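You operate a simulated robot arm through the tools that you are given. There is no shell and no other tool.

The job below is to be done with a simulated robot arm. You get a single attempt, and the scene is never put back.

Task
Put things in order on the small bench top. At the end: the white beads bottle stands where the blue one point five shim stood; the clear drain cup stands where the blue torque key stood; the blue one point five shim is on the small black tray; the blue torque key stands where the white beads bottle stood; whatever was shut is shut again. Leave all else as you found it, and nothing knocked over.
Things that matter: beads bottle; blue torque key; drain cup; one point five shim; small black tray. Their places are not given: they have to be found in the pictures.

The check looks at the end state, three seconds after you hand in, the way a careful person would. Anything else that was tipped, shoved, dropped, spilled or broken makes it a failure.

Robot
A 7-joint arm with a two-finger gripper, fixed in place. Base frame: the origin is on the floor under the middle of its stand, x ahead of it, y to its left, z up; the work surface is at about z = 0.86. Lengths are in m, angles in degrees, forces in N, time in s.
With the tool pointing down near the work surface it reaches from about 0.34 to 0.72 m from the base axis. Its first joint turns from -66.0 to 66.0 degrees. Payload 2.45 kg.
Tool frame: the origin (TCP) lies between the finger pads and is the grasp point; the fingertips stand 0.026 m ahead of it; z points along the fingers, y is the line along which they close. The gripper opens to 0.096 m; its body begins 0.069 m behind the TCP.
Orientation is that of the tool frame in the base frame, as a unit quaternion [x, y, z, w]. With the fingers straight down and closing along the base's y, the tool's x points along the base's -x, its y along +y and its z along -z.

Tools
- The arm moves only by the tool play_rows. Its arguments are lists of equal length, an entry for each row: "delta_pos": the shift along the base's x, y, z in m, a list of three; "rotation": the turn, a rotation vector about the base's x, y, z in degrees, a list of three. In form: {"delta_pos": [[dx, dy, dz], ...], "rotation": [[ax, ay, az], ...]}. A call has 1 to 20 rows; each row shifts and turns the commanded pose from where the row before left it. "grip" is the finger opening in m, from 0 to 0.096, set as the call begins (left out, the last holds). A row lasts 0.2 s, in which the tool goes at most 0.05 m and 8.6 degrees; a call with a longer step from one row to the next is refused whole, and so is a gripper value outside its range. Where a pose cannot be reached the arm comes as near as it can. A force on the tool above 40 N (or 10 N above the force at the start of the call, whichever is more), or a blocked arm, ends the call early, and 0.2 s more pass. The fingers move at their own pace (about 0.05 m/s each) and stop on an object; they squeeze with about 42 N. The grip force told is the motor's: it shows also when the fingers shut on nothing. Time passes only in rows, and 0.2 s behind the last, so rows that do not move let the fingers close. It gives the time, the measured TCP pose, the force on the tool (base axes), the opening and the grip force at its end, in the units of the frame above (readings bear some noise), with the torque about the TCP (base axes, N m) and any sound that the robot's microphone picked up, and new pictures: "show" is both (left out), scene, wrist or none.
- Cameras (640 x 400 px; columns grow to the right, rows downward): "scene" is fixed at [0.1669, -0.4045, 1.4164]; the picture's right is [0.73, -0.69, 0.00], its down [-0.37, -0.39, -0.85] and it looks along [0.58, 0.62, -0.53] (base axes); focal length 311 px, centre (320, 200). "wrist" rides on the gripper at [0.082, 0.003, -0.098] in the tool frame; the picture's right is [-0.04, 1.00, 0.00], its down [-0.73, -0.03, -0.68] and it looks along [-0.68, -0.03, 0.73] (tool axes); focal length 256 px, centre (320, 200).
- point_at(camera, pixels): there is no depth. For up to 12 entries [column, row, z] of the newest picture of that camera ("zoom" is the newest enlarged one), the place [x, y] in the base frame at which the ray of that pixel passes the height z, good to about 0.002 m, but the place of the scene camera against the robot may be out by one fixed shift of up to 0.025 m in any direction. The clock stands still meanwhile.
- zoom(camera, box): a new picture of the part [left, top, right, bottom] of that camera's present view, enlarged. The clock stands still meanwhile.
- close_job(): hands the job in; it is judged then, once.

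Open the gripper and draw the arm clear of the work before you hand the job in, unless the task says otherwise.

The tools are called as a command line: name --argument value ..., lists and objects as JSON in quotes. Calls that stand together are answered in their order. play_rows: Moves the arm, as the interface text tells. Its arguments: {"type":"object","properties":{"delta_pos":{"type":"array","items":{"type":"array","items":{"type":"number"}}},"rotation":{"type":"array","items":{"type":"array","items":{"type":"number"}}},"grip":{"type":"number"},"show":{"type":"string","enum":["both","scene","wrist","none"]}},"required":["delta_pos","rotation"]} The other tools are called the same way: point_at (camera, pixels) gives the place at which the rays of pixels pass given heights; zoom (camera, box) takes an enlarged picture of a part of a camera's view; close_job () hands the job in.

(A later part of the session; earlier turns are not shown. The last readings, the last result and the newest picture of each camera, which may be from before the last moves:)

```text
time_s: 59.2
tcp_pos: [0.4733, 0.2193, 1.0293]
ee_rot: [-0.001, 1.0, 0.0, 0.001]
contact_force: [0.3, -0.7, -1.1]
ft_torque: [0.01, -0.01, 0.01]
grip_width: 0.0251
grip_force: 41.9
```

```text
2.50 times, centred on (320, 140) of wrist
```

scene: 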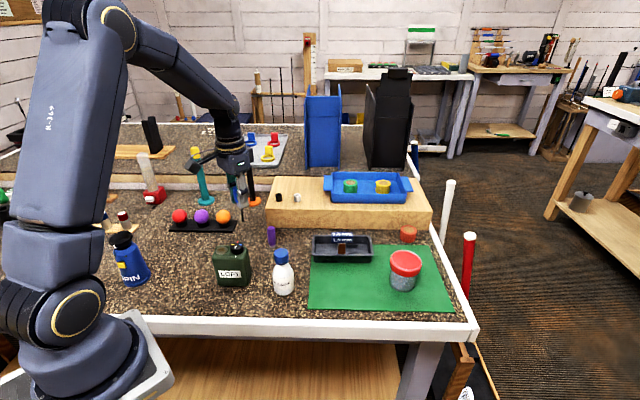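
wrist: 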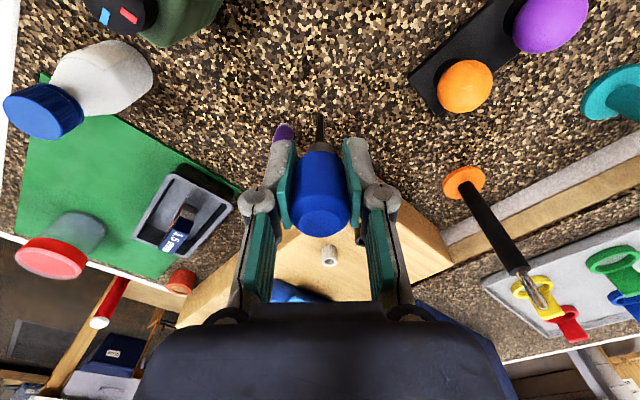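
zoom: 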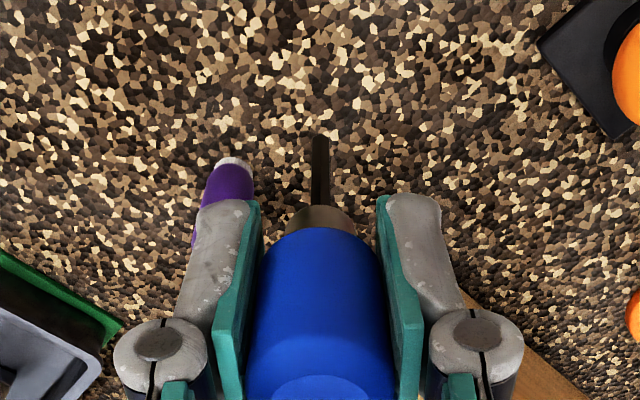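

I trim by 1 mm and descend 82 mm, to a few millimetres above the bench.

play_rows --delta_pos '[[0.001, 0.0005, -0.02], [0, 0, -0.025], [0, 0, -0.02], [0, 0, -0.012], [0, 0, -0.005], [0, 0, 0]]' --rotation '[[0, 0, 0], [0, 0, 0], [0, 0, 0], [0, 0, 0], [0, 0, 0], [0, 0, 0]]' --show "both"

zoom --camera "scene" --box '[210, 190, 290, 270]'

zoom --camera "wrist" --box '[270, 90, 370, 190]'

```text
time_s: 60.6
tcp_pos: [0.4766, 0.2196, 0.9461]
ee_rot: [-0.001, 1.0, 0.0, 0.002]
contact_force: [0.2, -0.1, -0.4]
ft_torque: [-0.01, 0.0, 0.02]
grip_width: 0.0249
grip_force: 42.0
```

scene: 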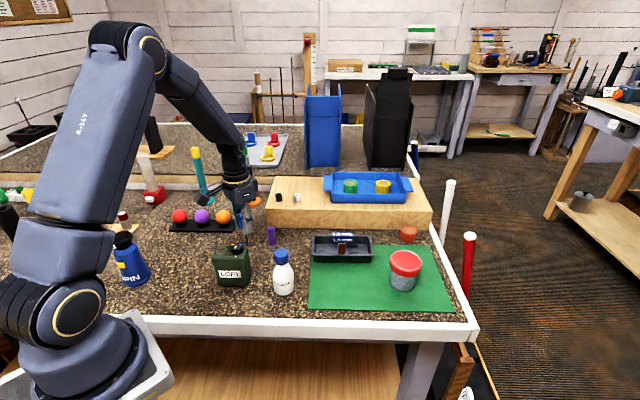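
wrist: 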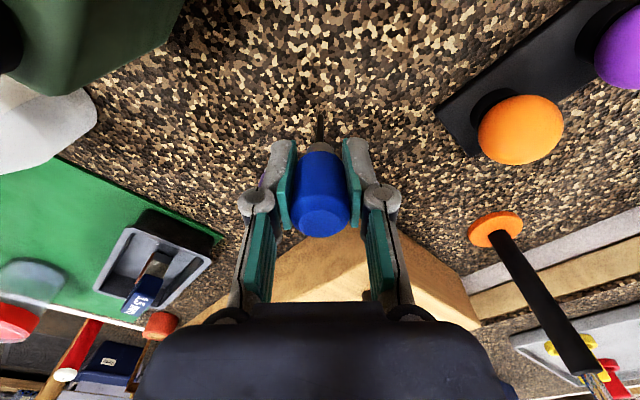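

```text
5.00 times, centred on (250, 230) of scene
```

zoom: 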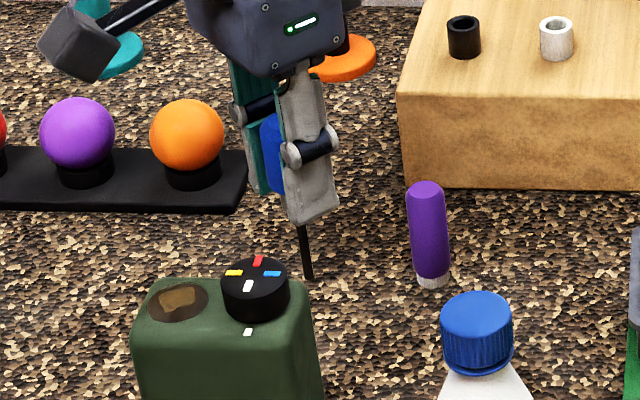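

```text
4.00 times, centred on (320, 140) of wrist
```

zoom: 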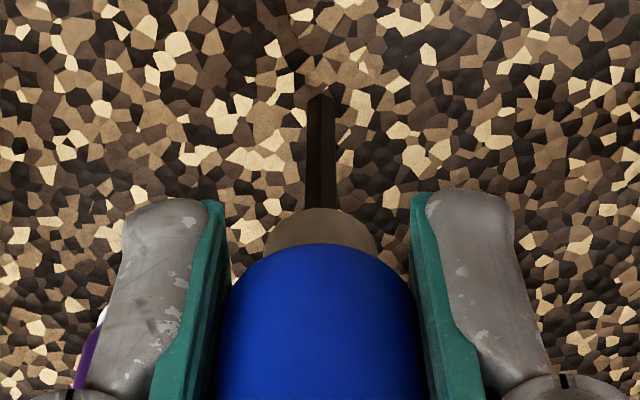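

The key hangs straight about 4 mm above the bench. I lower 3 mm, then go in sub-millimetre steps.

play_rows --delta_pos '[[0, 0, -0.0015], [0, 0, -0.0015], [0, 0, 0]]' --rotation '[[0, 0, 0], [0, 0, 0], [0, 0, 0]]' --show "none"

play_rows --delta_pos '[[0, 0, -0.0005], [0, 0, 0]]' --rotation '[[0, 0, 0], [0, 0, 0]]' --show "none"

```text
time_s: 61.4
tcp_pos: [0.4769, 0.2183, 0.942]
ee_rot: [0.0, 1.0, 0.0, 0.001]
contact_force: [-0.3, 0.0, -1.3]
ft_torque: [0.02, -0.02, 0.02]
grip_width: 0.0252
grip_force: 41.7
```

```text
time_s: 62.0
tcp_pos: [0.476, 0.2196, 0.9417]
ee_rot: [-0.001, 1.0, 0.001, 0.0]
contact_force: [-0.6, -0.1, -0.5]
ft_torque: [0.0, 0.01, 0.02]
grip_width: 0.0249
grip_force: 42.2
```

No contact yet; another half millimetre.

play_rows --delta_pos '[[0, 0, -0.0005], [0, 0, 0]]' --rotation '[[0, 0, 0], [0, 0, 0]]' --show "none"

```text
time_s: 62.6
tcp_pos: [0.4768, 0.2196, 0.9426]
ee_rot: [0.0, 1.0, 0.0, 0.001]
contact_force: [-0.2, -0.8, -0.1]
ft_torque: [0.0, 0.03, -0.01]
grip_width: 0.025
grip_force: 42.3
```

Force is still near zero; I lower another 0.4 mm.

play_rows --delta_pos '[[0, 0, -0.0004], [0, 0, 0]]' --rotation '[[0, 0, 0], [0, 0, 0]]' --show "none"

```text
time_s: 63.2
tcp_pos: [0.4764, 0.2189, 0.9416]
ee_rot: [0.0, 1.0, 0.0, 0.002]
contact_force: [-0.2, -1.0, 5.8]
ft_torque: [-0.08, 0.02, 0.03]
grip_width: 0.0252
grip_force: 41.8
```

Light contact (about 6 N). I back off 0.2 mm, then open only to 0.030 so the pads still guard the handle, and look.

play_rows --delta_pos '[[0, 0, 0.0002], [0, 0, 0], [0, 0, 0]]' --rotation '[[0, 0, 0], [0, 0, 0], [0, 0, 0]]' --show "none"

play_rows --delta_pos '[[0, 0, 0], [0, 0, 0], [0, 0, 0]]' --rotation '[[0, 0, 0], [0, 0, 0], [0, 0, 0]]' --grip 0.03 --show "both"

zoom --camera "wrist" --box '[240, 100, 400, 260]'

zoom --camera "scene" --box '[210, 190, 290, 270]'

```text
time_s: 64.0
tcp_pos: [0.4761, 0.2201, 0.941]
ee_rot: [0.0, 1.0, 0.001, 0.002]
contact_force: [-0.3, 0.9, 7.6]
ft_torque: [0.07, -0.11, 0.02]
grip_width: 0.0251
grip_force: 41.8
```

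```text
time_s: 64.8
tcp_pos: [0.4769, 0.2193, 0.9416]
ee_rot: [-0.001, 1.0, 0.0, 0.001]
contact_force: [-0.1, 0.3, 0.1]
ft_torque: [-0.02, 0.01, 0.02]
grip_width: 0.03
grip_force: 0.1
```

scene: 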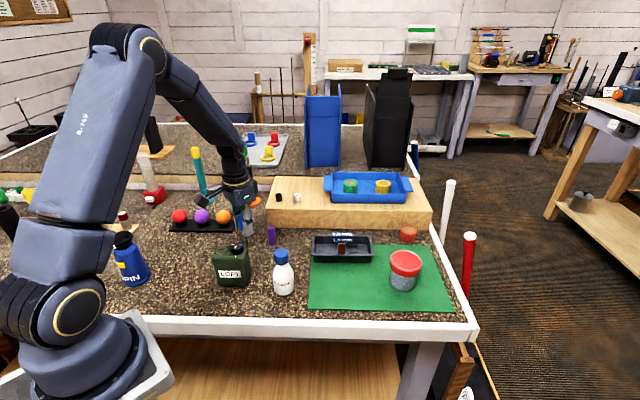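
wrist: 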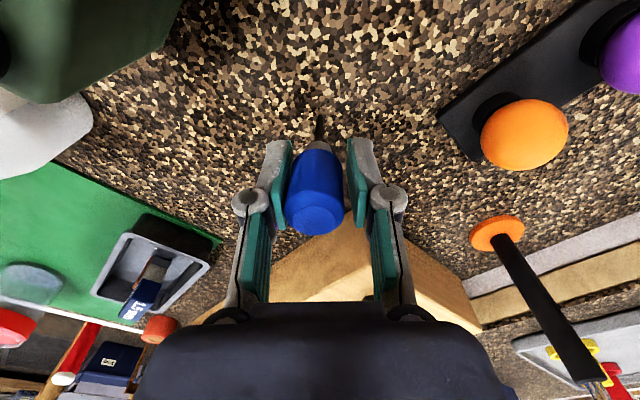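

```text
2.50 times, centred on (320, 180) of wrist
```

zoom: 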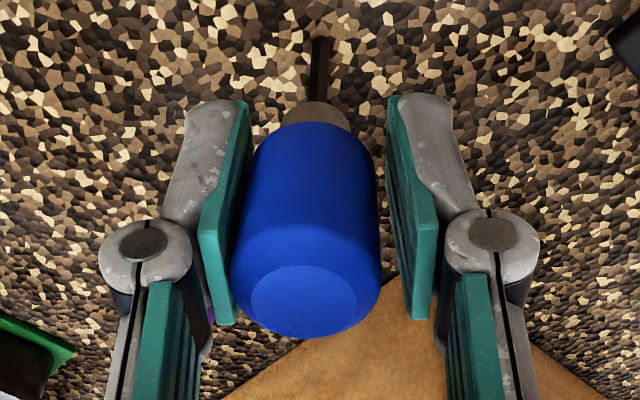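

```text
5.00 times, centred on (250, 230) of scene
```

zoom: 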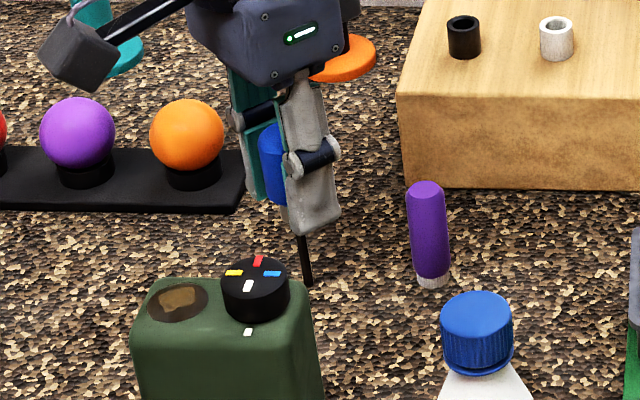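

On opening, the key leaned about 2 degrees onto the left pad (handle top moved from zoom column 321 to 303), so it isn't balanced yet. I close again to re-centre it and lift 1.5 mm so the pads straighten it.

play_rows --delta_pos '[[0, 0, 0], [0, 0, 0], [0, 0, 0], [0, 0, 0.0015], [0, 0, 0], [0, 0, 0]]' --rotation '[[0, 0, 0], [0, 0, 0], [0, 0, 0], [0, 0, 0], [0, 0, 0], [0, 0, 0]]' --grip 0.0 --show "both"

zoom --camera "wrist" --box '[240, 100, 400, 260]'

zoom --camera "scene" --box '[225, 200, 275, 260]'

```text
time_s: 66.2
tcp_pos: [0.4762, 0.2193, 0.944]
ee_rot: [0.0, 1.0, 0.001, 0.001]
contact_force: [-0.4, -0.4, -0.5]
ft_torque: [-0.02, 0.0, 0.03]
grip_width: 0.0248
grip_force: 41.7
```

scene: 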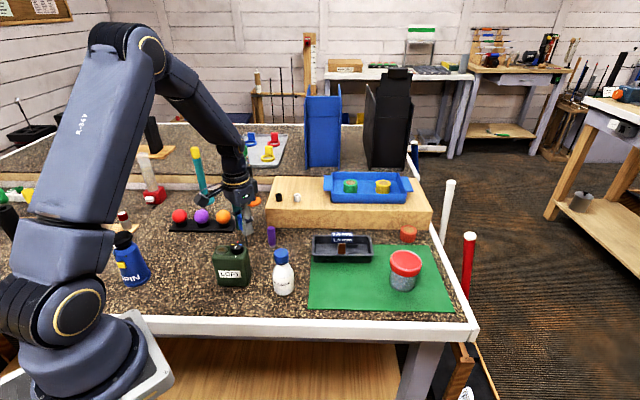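
wrist: 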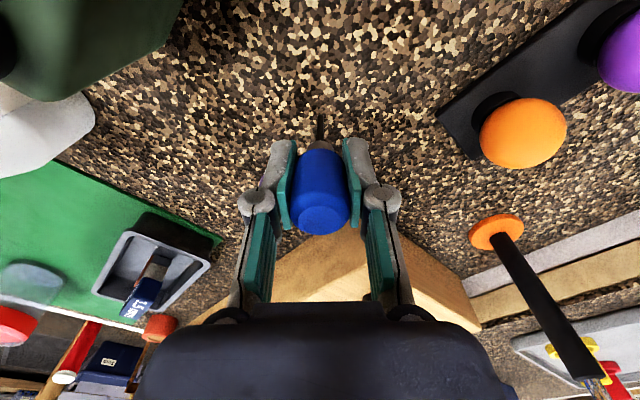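

```text
2.50 times, centred on (320, 180) of wrist
```

zoom: 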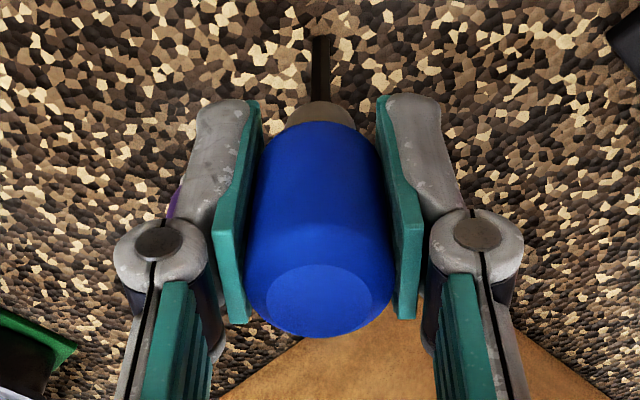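

```text
6.67 times, centred on (250, 230) of scene
```

zoom: 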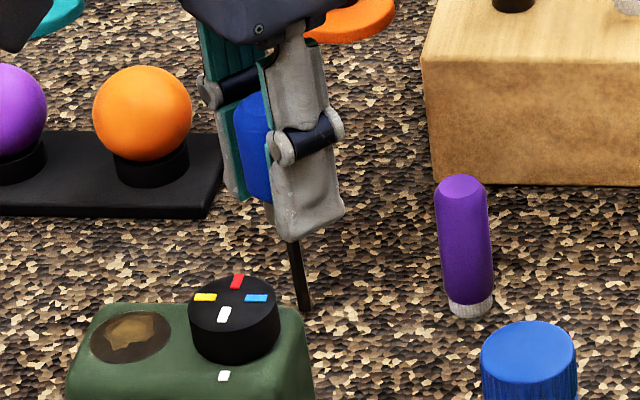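

I compare the key's features with the earlier upright grip: the handle looks shifted toward the robot, i.e. tilted in the pad plane. I take tight zooms to measure this.

zoom --camera "wrist" --box '[290, 105, 350, 165]'

zoom --camera "wrist" --box '[280, 170, 360, 250]'

zoom --camera "scene" --box '[238, 222, 262, 252]'

```text
6.67 times, centred on (320, 135) of wrist
```

zoom: 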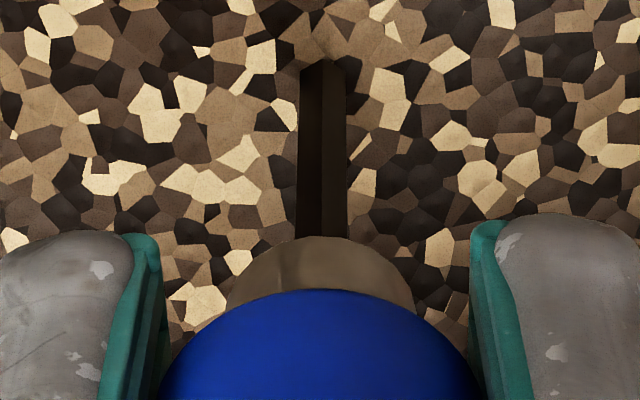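

```text
5.00 times, centred on (320, 210) of wrist
```

zoom: 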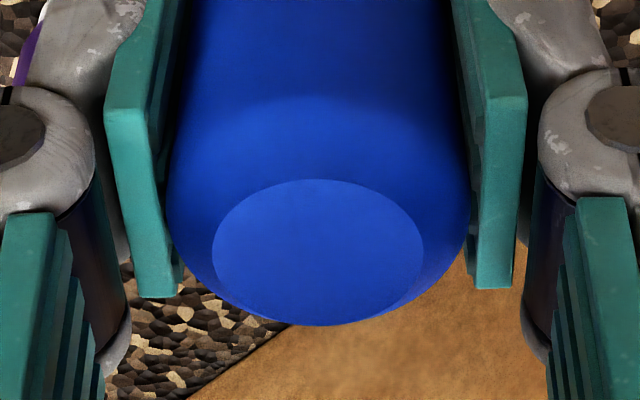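

```text
13.33 times, centred on (250, 237) of scene
```

zoom: 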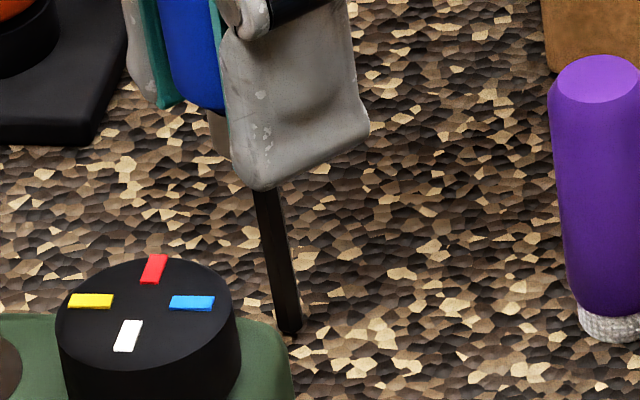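

Compared to the upright reference rows, the key now leans about 1.1 degrees toward the robot (top toward -x) and 0.3 degrees toward -y. I rotate the tool by +1.1 degrees about y (and -0.3 about x) to make the key plumb, lifting 1 mm more, and re-measure.

play_rows --delta_pos '[[0.001, 0, 0.002], [0, 0, 0], [0, 0, 0]]' --rotation '[[-0.3, 1.1, 0], [0, 0, 0], [0, 0, 0]]' --show "both"

zoom --camera "wrist" --box '[290, 105, 350, 165]'

zoom --camera "scene" --box '[238, 222, 262, 252]'

zoom --camera "scene" --box '[255, 218, 285, 252]'

```text
time_s: 67.0
tcp_pos: [0.4772, 0.2198, 0.9462]
ee_rot: [0.0, 1.0, -0.003, -0.009]
contact_force: [-0.1, 0.3, -0.3]
ft_torque: [-0.01, 0.0, -0.02]
grip_width: 0.0251
grip_force: 42.0
```

scene: 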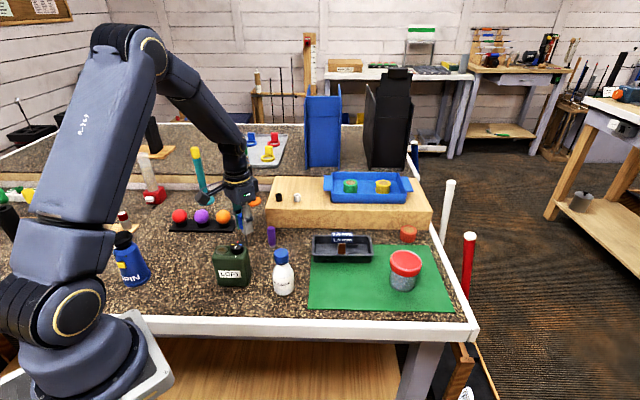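
wrist: 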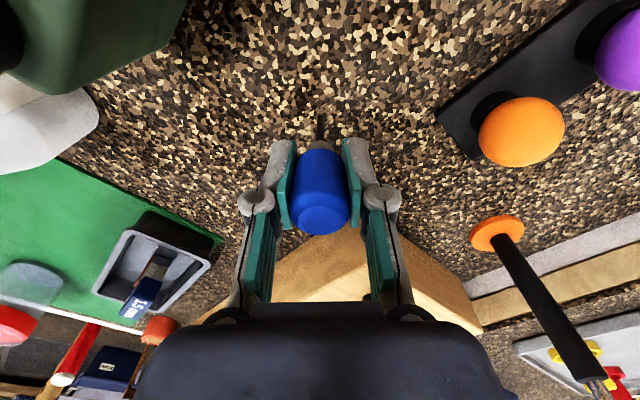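

```text
6.67 times, centred on (320, 135) of wrist
```

zoom: 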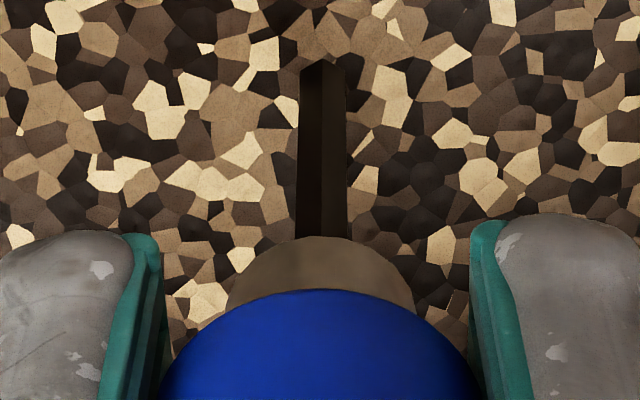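

```text
13.33 times, centred on (250, 237) of scene
```

zoom: 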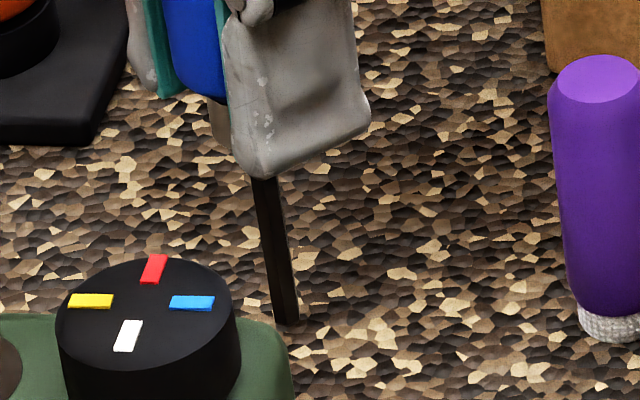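

```text
11.76 times, centred on (270, 235) of scene
```

zoom: 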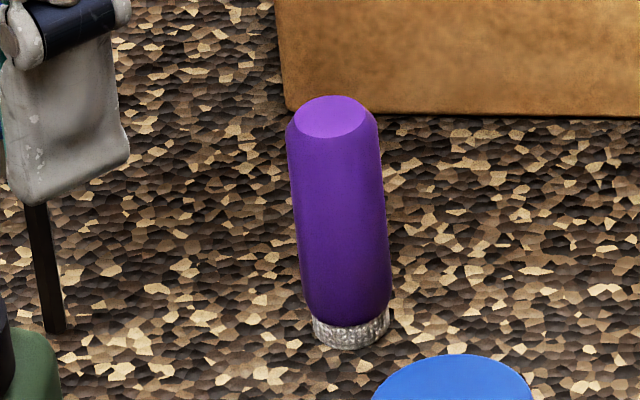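

The shaft's slope in the scene view is now about 0.156, close to the 0.16 expected for a plumb line there. I zoom in more tightly to refine.

zoom --camera "scene" --box '[240, 234, 254, 248]'

zoom --camera "wrist" --box '[280, 170, 360, 250]'

```text
16.00 times, centred on (247, 241) of scene
```

zoom: 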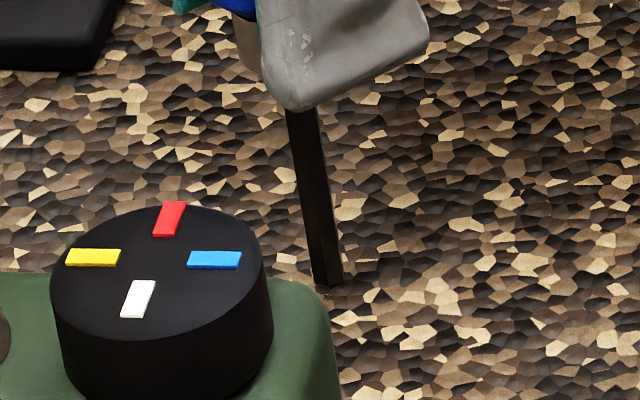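

```text
5.00 times, centred on (320, 210) of wrist
```

zoom: 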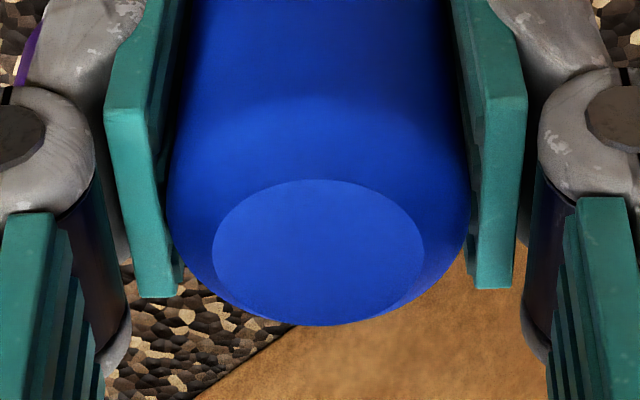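

The shaft slope averages 0.161, matching plumb. I now lower 3.1 mm and then approach contact in 0.1–0.2 mm steps.

play_rows --delta_pos '[[0, 0, -0.0015], [0, 0, -0.001], [0, 0, -0.0006], [0, 0, 0], [0, 0, 0]]' --rotation '[[0, 0, 0], [0, 0, 0], [0, 0, 0], [0, 0, 0], [0, 0, 0]]' --show "none"

play_rows --delta_pos '[[0, 0, -0.0002], [0, 0, 0], [0, 0, 0]]' --rotation '[[0, 0, 0], [0, 0, 0], [0, 0, 0]]' --show "none"

```text
time_s: 68.2
tcp_pos: [0.4761, 0.2191, 0.9439]
ee_rot: [-0.001, 1.0, -0.001, -0.008]
contact_force: [0.6, 0.2, -0.9]
ft_torque: [0.02, 0.0, -0.01]
grip_width: 0.0252
grip_force: 42.3
```

```text
time_s: 69.0
tcp_pos: [0.4759, 0.2192, 0.9415]
ee_rot: [-0.001, 1.0, -0.003, -0.009]
contact_force: [0.0, 0.6, -1.2]
ft_torque: [0.01, 0.02, -0.03]
grip_width: 0.0253
grip_force: 42.0
```

Still no contact; I continue with 0.2 mm steps.

play_rows --delta_pos '[[0, 0, -0.0002], [0, 0, 0], [0, 0, 0]]' --rotation '[[0, 0, 0], [0, 0, 0], [0, 0, 0]]' --show "none"

play_rows --delta_pos '[[0, 0, -0.0001], [0, 0, 0], [0, 0, 0]]' --rotation '[[0, 0, 0], [0, 0, 0], [0, 0, 0]]' --show "none"

```text
time_s: 69.8
tcp_pos: [0.4775, 0.2195, 0.9413]
ee_rot: [-0.001, 1.0, -0.002, -0.01]
contact_force: [0.0, -0.6, -0.1]
ft_torque: [0.0, -0.02, 0.02]
grip_width: 0.0251
grip_force: 42.4
```

```text
time_s: 70.6
tcp_pos: [0.4766, 0.2201, 0.9418]
ee_rot: [-0.001, 1.0, -0.003, -0.009]
contact_force: [0.1, -0.7, 0.3]
ft_torque: [-0.01, 0.02, -0.03]
grip_width: 0.0253
grip_force: 41.7
```

Readings hover near zero (−0.1, +0.3 N); I take one more 0.1 mm step.

play_rows --delta_pos '[[0, 0, -0.0001], [0, 0, 0], [0, 0, 0]]' --rotation '[[0, 0, 0], [0, 0, 0], [0, 0, 0]]' --show "none"

```text
time_s: 71.4
tcp_pos: [0.4762, 0.2195, 0.9403]
ee_rot: [0.0, 1.0, -0.003, -0.009]
contact_force: [0.1, -0.3, -1.0]
ft_torque: [0.02, 0.01, 0.02]
grip_width: 0.0254
grip_force: 41.6
```

Still −1.0 N (hanging); two more 0.1 mm steps with readings.

play_rows --delta_pos '[[0, 0, -0.0001], [0, 0, 0], [0, 0, 0]]' --rotation '[[0, 0, 0], [0, 0, 0], [0, 0, 0]]' --show "none"

play_rows --delta_pos '[[0, 0, -0.0001], [0, 0, 0], [0, 0, 0]]' --rotation '[[0, 0, 0], [0, 0, 0], [0, 0, 0]]' --show "none"

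```text
time_s: 72.2
tcp_pos: [0.4783, 0.2191, 0.9416]
ee_rot: [-0.002, 1.0, -0.003, -0.009]
contact_force: [-0.6, -0.6, -1.6]
ft_torque: [0.03, 0.0, 0.01]
grip_width: 0.0252
grip_force: 42.1
```

```text
time_s: 73.0
tcp_pos: [0.4764, 0.2198, 0.9423]
ee_rot: [-0.001, 1.0, -0.003, -0.008]
contact_force: [-0.6, 0.2, -0.1]
ft_torque: [0.0, 0.0, 0.01]
grip_width: 0.0249
grip_force: 42.0
```

No contact yet at 0.4 mm below the former level; I continue with 0.2 mm steps.

play_rows --delta_pos '[[0, 0, -0.0002], [0, 0, 0], [0, 0, 0]]' --rotation '[[0, 0, 0], [0, 0, 0], [0, 0, 0]]' --show "none"

play_rows --delta_pos '[[0, 0, -0.0002], [0, 0, 0], [0, 0, 0]]' --rotation '[[0, 0, 0], [0, 0, 0], [0, 0, 0]]' --show "none"

```text
time_s: 73.8
tcp_pos: [0.4769, 0.2199, 0.9414]
ee_rot: [0.0, 1.0, -0.003, -0.009]
contact_force: [0.0, 0.8, 1.1]
ft_torque: [0.01, 0.03, 0.0]
grip_width: 0.0253
grip_force: 42.1
```

```text
time_s: 74.6
tcp_pos: [0.4778, 0.2207, 0.942]
ee_rot: [0.0, 1.0, -0.001, -0.008]
contact_force: [-0.1, -1.1, 13.6]
ft_torque: [-0.2, -0.01, -0.02]
grip_width: 0.0254
grip_force: 42.3
```

Contact jumped to 13.6 N; I step back up 0.2 mm and read again.

play_rows --delta_pos '[[0, 0, 0.0002], [0, 0, 0], [0, 0, 0], [0, 0, 0]]' --rotation '[[0, 0, 0], [0, 0, 0], [0, 0, 0], [0, 0, 0]]' --show "wrist"

zoom --camera "wrist" --box '[290, 105, 350, 165]'

zoom --camera "scene" --box '[240, 234, 254, 248]'

```text
time_s: 75.6
tcp_pos: [0.4761, 0.22, 0.9424]
ee_rot: [-0.002, 1.0, -0.001, -0.008]
contact_force: [3.1, -0.1, 12.4]
ft_torque: [0.0, -0.25, 0.02]
grip_width: 0.025
grip_force: 41.8
```

wrist: 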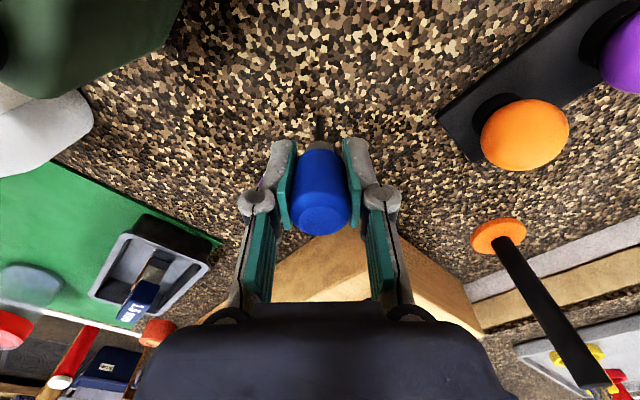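

```text
6.67 times, centred on (320, 135) of wrist
```

zoom: 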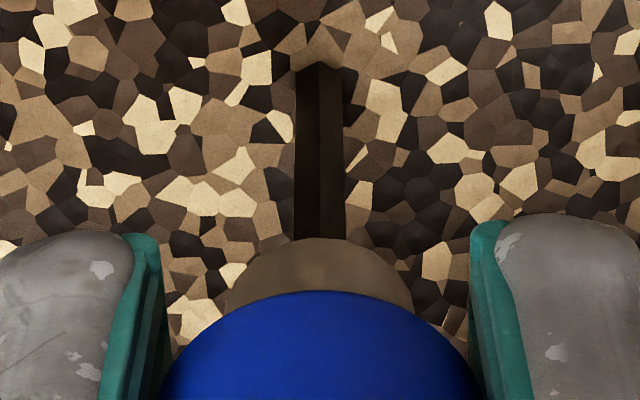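

```text
16.00 times, centred on (247, 241) of scene
```

zoom: 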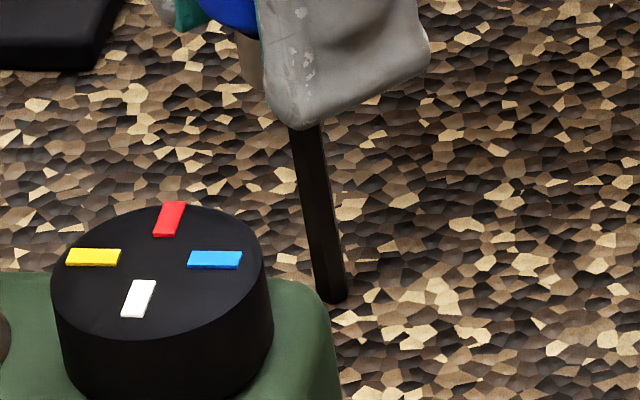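

The force stays at 12 N with some sideways load (Fx 3 N). I raise in small increments until the load is nearly gone, to avoid a kick at release.

play_rows --delta_pos '[[0, 0, 0.0002], [0, 0, 0], [0, 0, 0], [0, 0, 0]]' --rotation '[[0, 0, 0], [0, 0, 0], [0, 0, 0], [0, 0, 0]]' --show "none"

play_rows --delta_pos '[[0, 0, 0.0002], [0, 0, 0], [0, 0, 0], [0, 0, 0]]' --rotation '[[0, 0, 0], [0, 0, 0], [0, 0, 0], [0, 0, 0]]' --show "none"

```text
time_s: 76.6
tcp_pos: [0.4769, 0.2206, 0.9405]
ee_rot: [-0.001, 1.0, -0.002, -0.008]
contact_force: [3.4, 0.7, 11.1]
ft_torque: [0.03, -0.23, -0.03]
grip_width: 0.025
grip_force: 42.1
```

```text
time_s: 77.6
tcp_pos: [0.4761, 0.2209, 0.942]
ee_rot: [-0.001, 1.0, -0.002, -0.008]
contact_force: [2.1, 0.5, 2.6]
ft_torque: [0.05, -0.18, 0.02]
grip_width: 0.0251
grip_force: 42.6
```

Fz is down to 2.6 N but there is still 2 N sideways friction at the tip. I raise another 0.2 mm to unload it fully, leaving only a hair gap.

play_rows --delta_pos '[[0, 0, 0.0002], [0, 0, 0], [0, 0, 0], [0, 0, 0]]' --rotation '[[0, 0, 0], [0, 0, 0], [0, 0, 0], [0, 0, 0]]' --show "none"

play_rows --delta_pos '[[0, 0, 0.0], [0, 0, 0]]' --rotation '[[0, 0, 0], [0, 0, 0]]' --show "wrist"

zoom --camera "wrist" --box '[290, 105, 350, 165]'

zoom --camera "scene" --box '[240, 234, 254, 248]'

```text
time_s: 78.6
tcp_pos: [0.4765, 0.2197, 0.9412]
ee_rot: [0.0, 1.0, -0.003, -0.009]
contact_force: [0.3, 0.5, -1.5]
ft_torque: [0.05, 0.03, -0.01]
grip_width: 0.025
grip_force: 42.3
```

```text
time_s: 79.2
tcp_pos: [0.4763, 0.2188, 0.9416]
ee_rot: [0.0, 1.0, -0.003, -0.008]
contact_force: [-0.3, 0.6, -0.9]
ft_torque: [-0.02, -0.03, 0.03]
grip_width: 0.0251
grip_force: 41.3
```

wrist: 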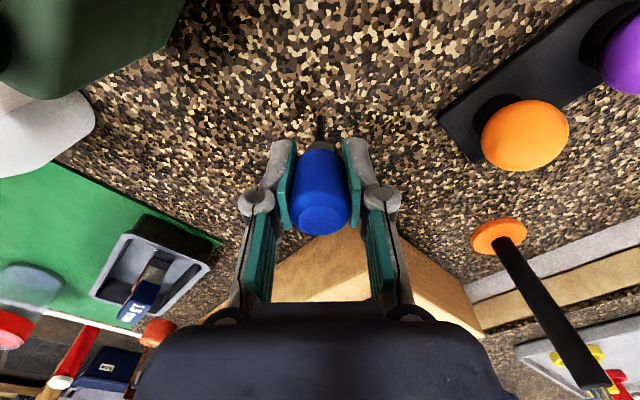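

```text
6.67 times, centred on (320, 135) of wrist
```

zoom: 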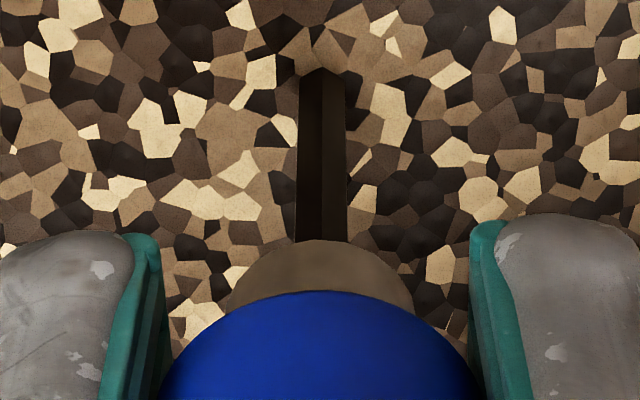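

```text
16.00 times, centred on (247, 241) of scene
```

zoom: 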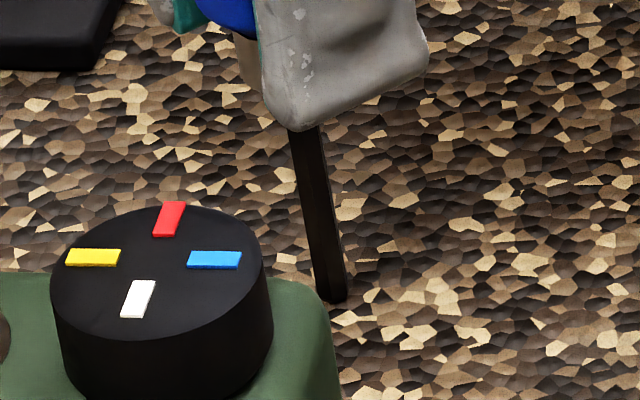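

The key is unloaded and plumb with a hair gap. I release gradually: first relax the opening to about the handle's width, then widen in tiny steps.

play_rows --delta_pos '[[0, 0, 0], [0, 0, 0]]' --rotation '[[0, 0, 0], [0, 0, 0]]' --grip 0.0253 --show "none"

play_rows --delta_pos '[[0, 0, 0], [0, 0, 0]]' --rotation '[[0, 0, 0], [0, 0, 0]]' --grip 0.0258 --show "none"

play_rows --delta_pos '[[0, 0, 0], [0, 0, 0]]' --rotation '[[0, 0, 0], [0, 0, 0]]' --grip 0.0265 --show "wrist"

zoom --camera "wrist" --box '[240, 100, 400, 260]'

```text
time_s: 79.8
tcp_pos: [0.4755, 0.2204, 0.9414]
ee_rot: [0.0, 1.0, -0.003, -0.008]
contact_force: [0.0, -0.3, 0.7]
ft_torque: [-0.01, -0.01, 0.02]
grip_width: 0.0264
grip_force: 3.8
```

```text
time_s: 80.4
tcp_pos: [0.4763, 0.2202, 0.9423]
ee_rot: [-0.001, 1.0, -0.003, -0.009]
contact_force: [-0.5, 0.2, -0.4]
ft_torque: [0.0, -0.06, 0.03]
grip_width: 0.0265
grip_force: 0.9
```

```text
time_s: 81.0
tcp_pos: [0.4762, 0.2199, 0.9418]
ee_rot: [0.0, 1.0, -0.003, -0.009]
contact_force: [0.2, 0.0, 0.4]
ft_torque: [0.0, -0.01, 0.0]
grip_width: 0.0264
grip_force: 0.3
```

wrist: 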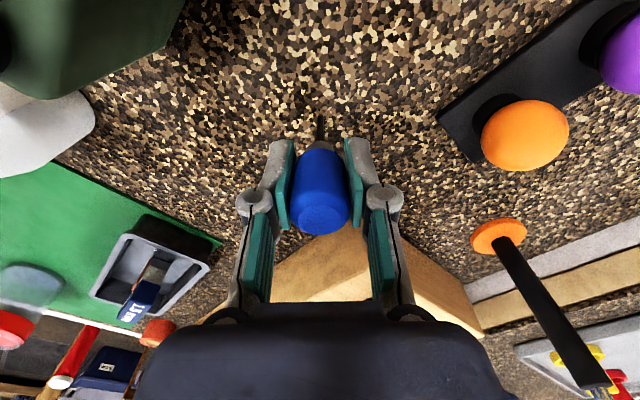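

```text
2.50 times, centred on (320, 180) of wrist
```

zoom: 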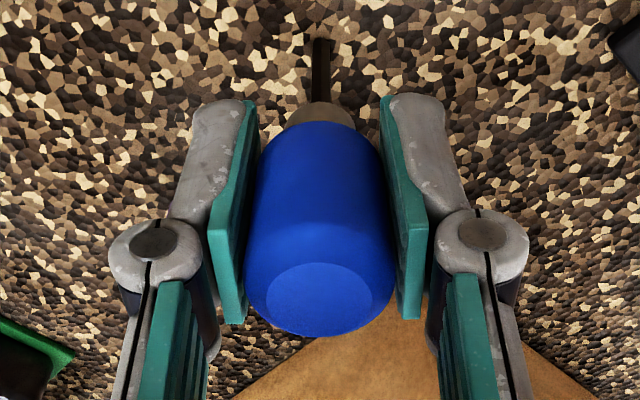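

The pads have eased to 0.0264 and the key still looks centred (disc at zoom (317,303)). I widen further in small steps and check for any lean.

play_rows --delta_pos '[[0, 0, 0], [0, 0, 0]]' --rotation '[[0, 0, 0], [0, 0, 0]]' --grip 0.028 --show "none"

play_rows --delta_pos '[[0, 0, 0], [0, 0, 0], [0, 0, 0]]' --rotation '[[0, 0, 0], [0, 0, 0], [0, 0, 0]]' --grip 0.031 --show "wrist"

zoom --camera "wrist" --box '[240, 100, 400, 260]'

zoom --camera "scene" --box '[240, 234, 254, 248]'

```text
time_s: 81.6
tcp_pos: [0.4767, 0.2208, 0.9419]
ee_rot: [-0.001, 1.0, -0.002, -0.008]
contact_force: [-0.4, -0.1, -0.6]
ft_torque: [0.01, -0.02, 0.01]
grip_width: 0.0278
grip_force: 0.1
```

```text
time_s: 82.4
tcp_pos: [0.4769, 0.2196, 0.9421]
ee_rot: [0.001, 1.0, -0.003, -0.008]
contact_force: [0.5, 0.4, 0.2]
ft_torque: [-0.03, 0.0, -0.01]
grip_width: 0.031
grip_force: 0.1
```

wrist: 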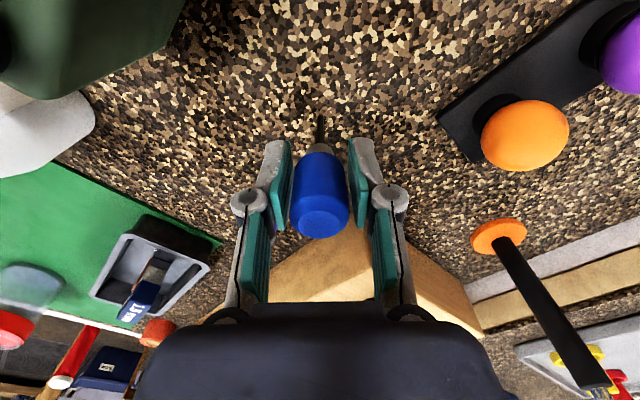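

```text
2.50 times, centred on (320, 180) of wrist
```

zoom: 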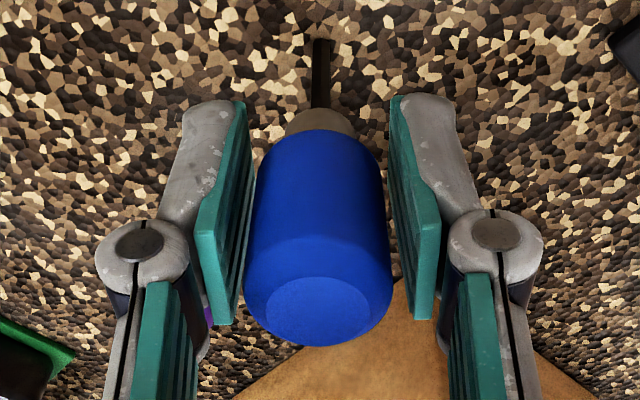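

```text
16.00 times, centred on (247, 241) of scene
```

zoom: 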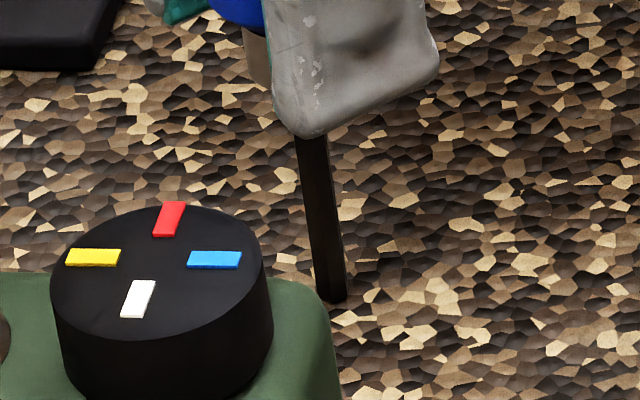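

The handle has tipped slightly forward (junction from zoom row 121 to 130; scene shaft slope 0.133 vs 0.161 plumb), perhaps resting on the left pad. I wait one row to see if it is still moving.

play_rows --delta_pos '[[0, 0, 0], [0, 0, 0]]' --rotation '[[0, 0, 0], [0, 0, 0]]' --show "wrist"

zoom --camera "wrist" --box '[240, 100, 400, 260]'

zoom --camera "wrist" --box '[280, 170, 360, 250]'

```text
time_s: 83.0
tcp_pos: [0.4758, 0.2205, 0.9425]
ee_rot: [0.001, 1.0, -0.002, -0.009]
contact_force: [-0.1, -0.2, 0.6]
ft_torque: [0.02, 0.03, -0.01]
grip_width: 0.031
grip_force: 0.1
```

wrist: 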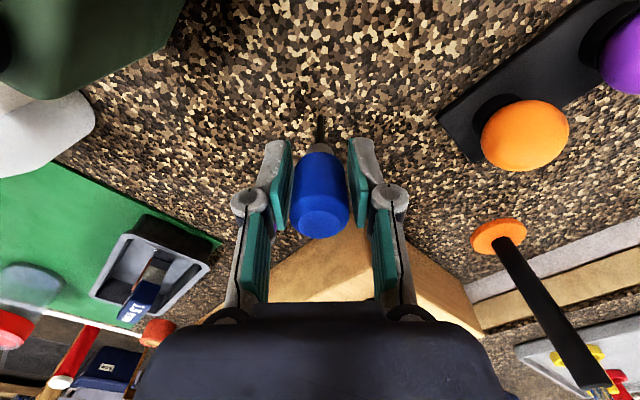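

```text
2.50 times, centred on (320, 180) of wrist
```

zoom: 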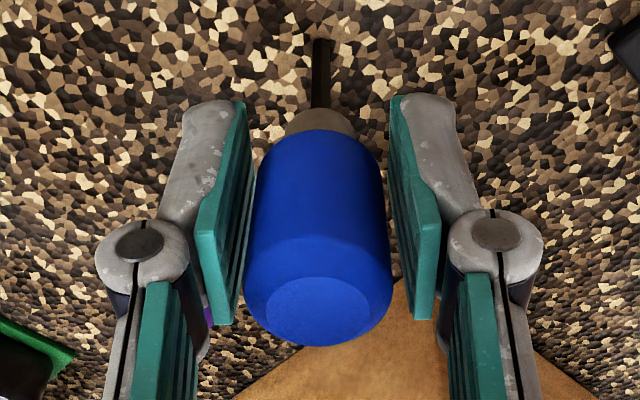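

```text
5.00 times, centred on (320, 210) of wrist
```

zoom: 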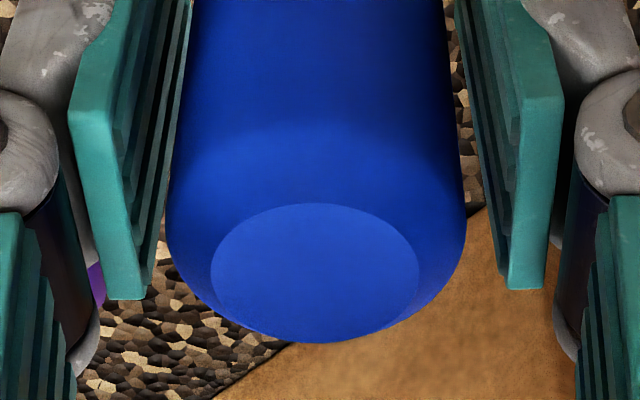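

The key is static between the pads with the handle centred to within 0.5 mm of the midline (5x zoom columns 168–467), touching neither pad, so it appears to stand by itself. I open further in steps while watching it.

play_rows --delta_pos '[[0, 0, 0], [0, 0, 0], [0, 0, 0]]' --rotation '[[0, 0, 0], [0, 0, 0], [0, 0, 0]]' --grip 0.036 --show "wrist"

zoom --camera "wrist" --box '[240, 100, 400, 260]'

zoom --camera "scene" --box '[225, 205, 275, 255]'

```text
time_s: 83.8
tcp_pos: [0.4767, 0.221, 0.9416]
ee_rot: [0.0, 1.0, -0.003, -0.008]
contact_force: [0.2, 0.6, 0.7]
ft_torque: [0.01, 0.02, 0.02]
grip_width: 0.0364
grip_force: 0.0
```

wrist: 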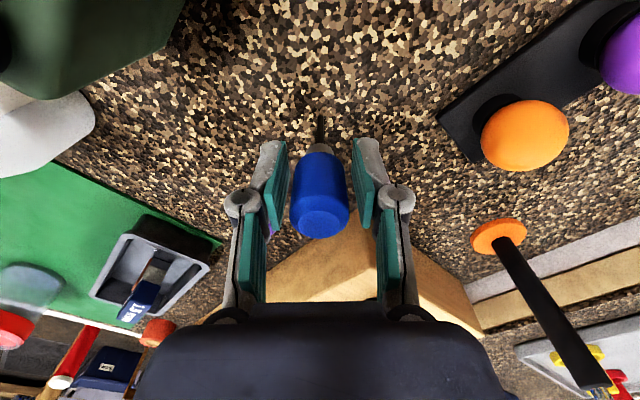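

```text
2.50 times, centred on (320, 180) of wrist
```

zoom: 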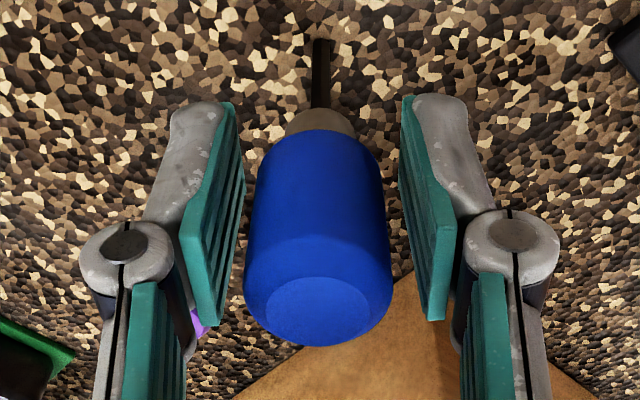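

```text
8.00 times, centred on (250, 230) of scene
```

zoom: 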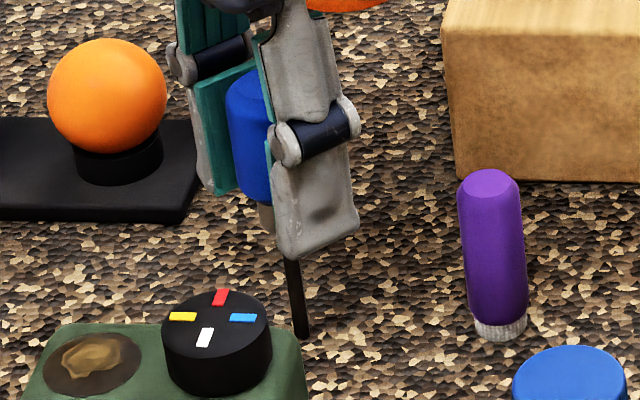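

Both pads are clear and the key has not moved: it stands freely. I open to 0.07 and then raise straight up slowly.

play_rows --delta_pos '[[0, 0, 0], [0, 0, 0], [0, 0, 0]]' --rotation '[[0, 0, 0], [0, 0, 0], [0, 0, 0]]' --grip 0.07 --show "none"

play_rows --delta_pos '[[0, 0, 0.01], [0, 0, 0.02], [0, 0, 0.03], [0, 0, 0.03], [0, 0, 0.03], [0, 0, 0]]' --rotation '[[0, 0, 0], [0, 0, 0], [0, 0, 0], [0, 0, 0], [0, 0, 0], [0, 0, 0]]' --show "both"

zoom --camera "scene" --box '[210, 190, 290, 270]'

zoom --camera "wrist" --box '[260, 20, 380, 140]'

```text
time_s: 84.6
tcp_pos: [0.4763, 0.2199, 0.9412]
ee_rot: [0.0, 1.0, -0.003, -0.009]
contact_force: [-0.2, 0.8, 0.6]
ft_torque: [0.0, 0.0, 0.04]
grip_width: 0.0699
grip_force: 0.1
```

```text
time_s: 86.0
tcp_pos: [0.4759, 0.2204, 1.0619]
ee_rot: [0.0, 1.0, -0.003, -0.009]
contact_force: [0.3, 0.2, -0.6]
ft_torque: [-0.02, -0.01, 0.04]
grip_width: 0.0701
grip_force: 0.1
```

scene: 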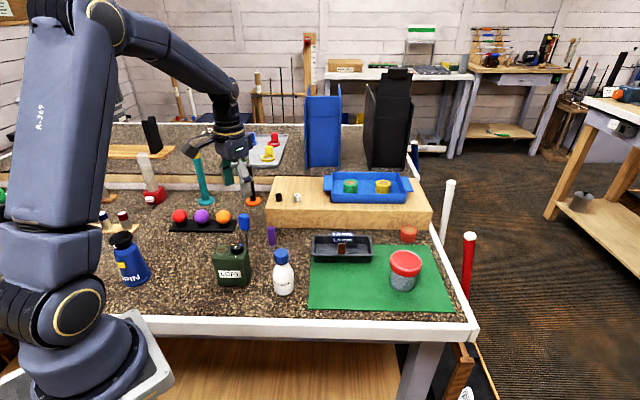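
wrist: 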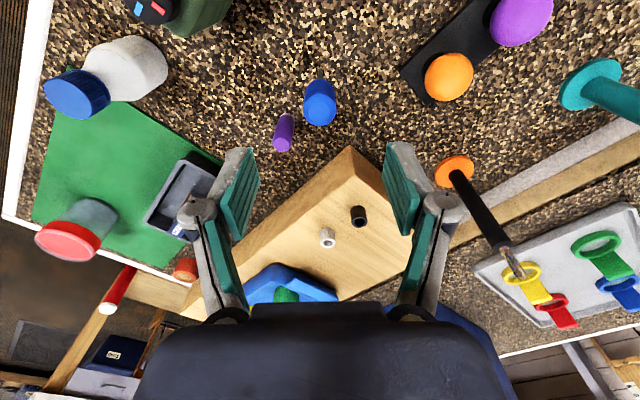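

```text
5.00 times, centred on (250, 230) of scene
```

zoom: 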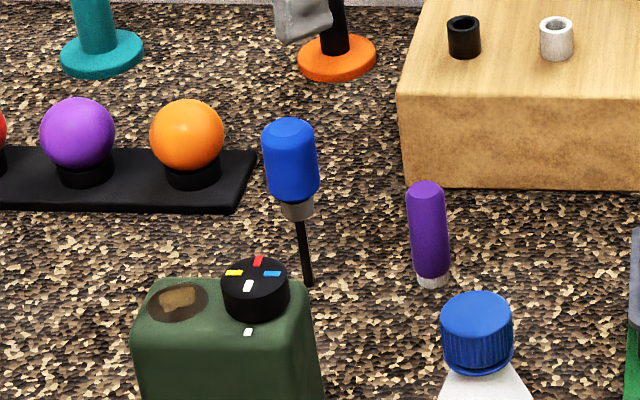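

```text
3.33 times, centred on (320, 80) of wrist
```

zoom: 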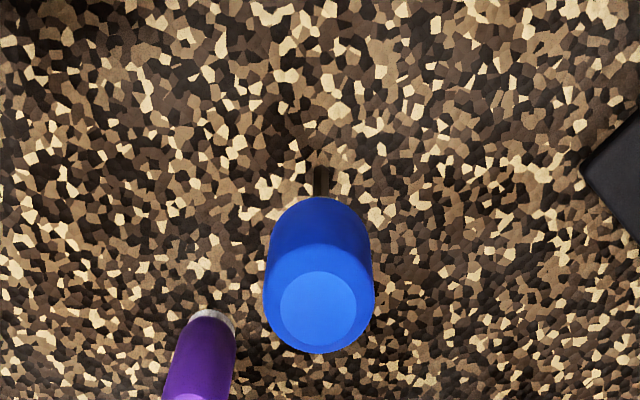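

The key stands alone at the bottle's old place. I zoom in to measure how plumb it is.

zoom --camera "scene" --box '[232, 210, 267, 250]'

zoom --camera "wrist" --box '[290, 60, 350, 140]'

```text
10.00 times, centred on (250, 230) of scene
```

zoom: 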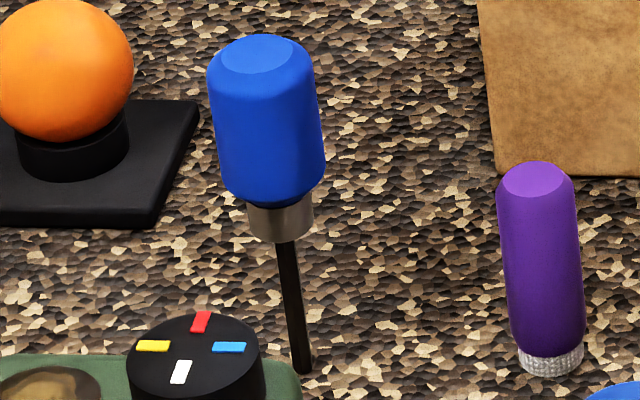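

```text
5.00 times, centred on (320, 100) of wrist
```

zoom: 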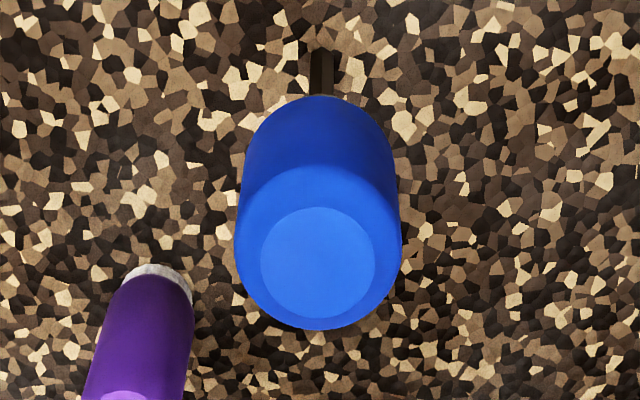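

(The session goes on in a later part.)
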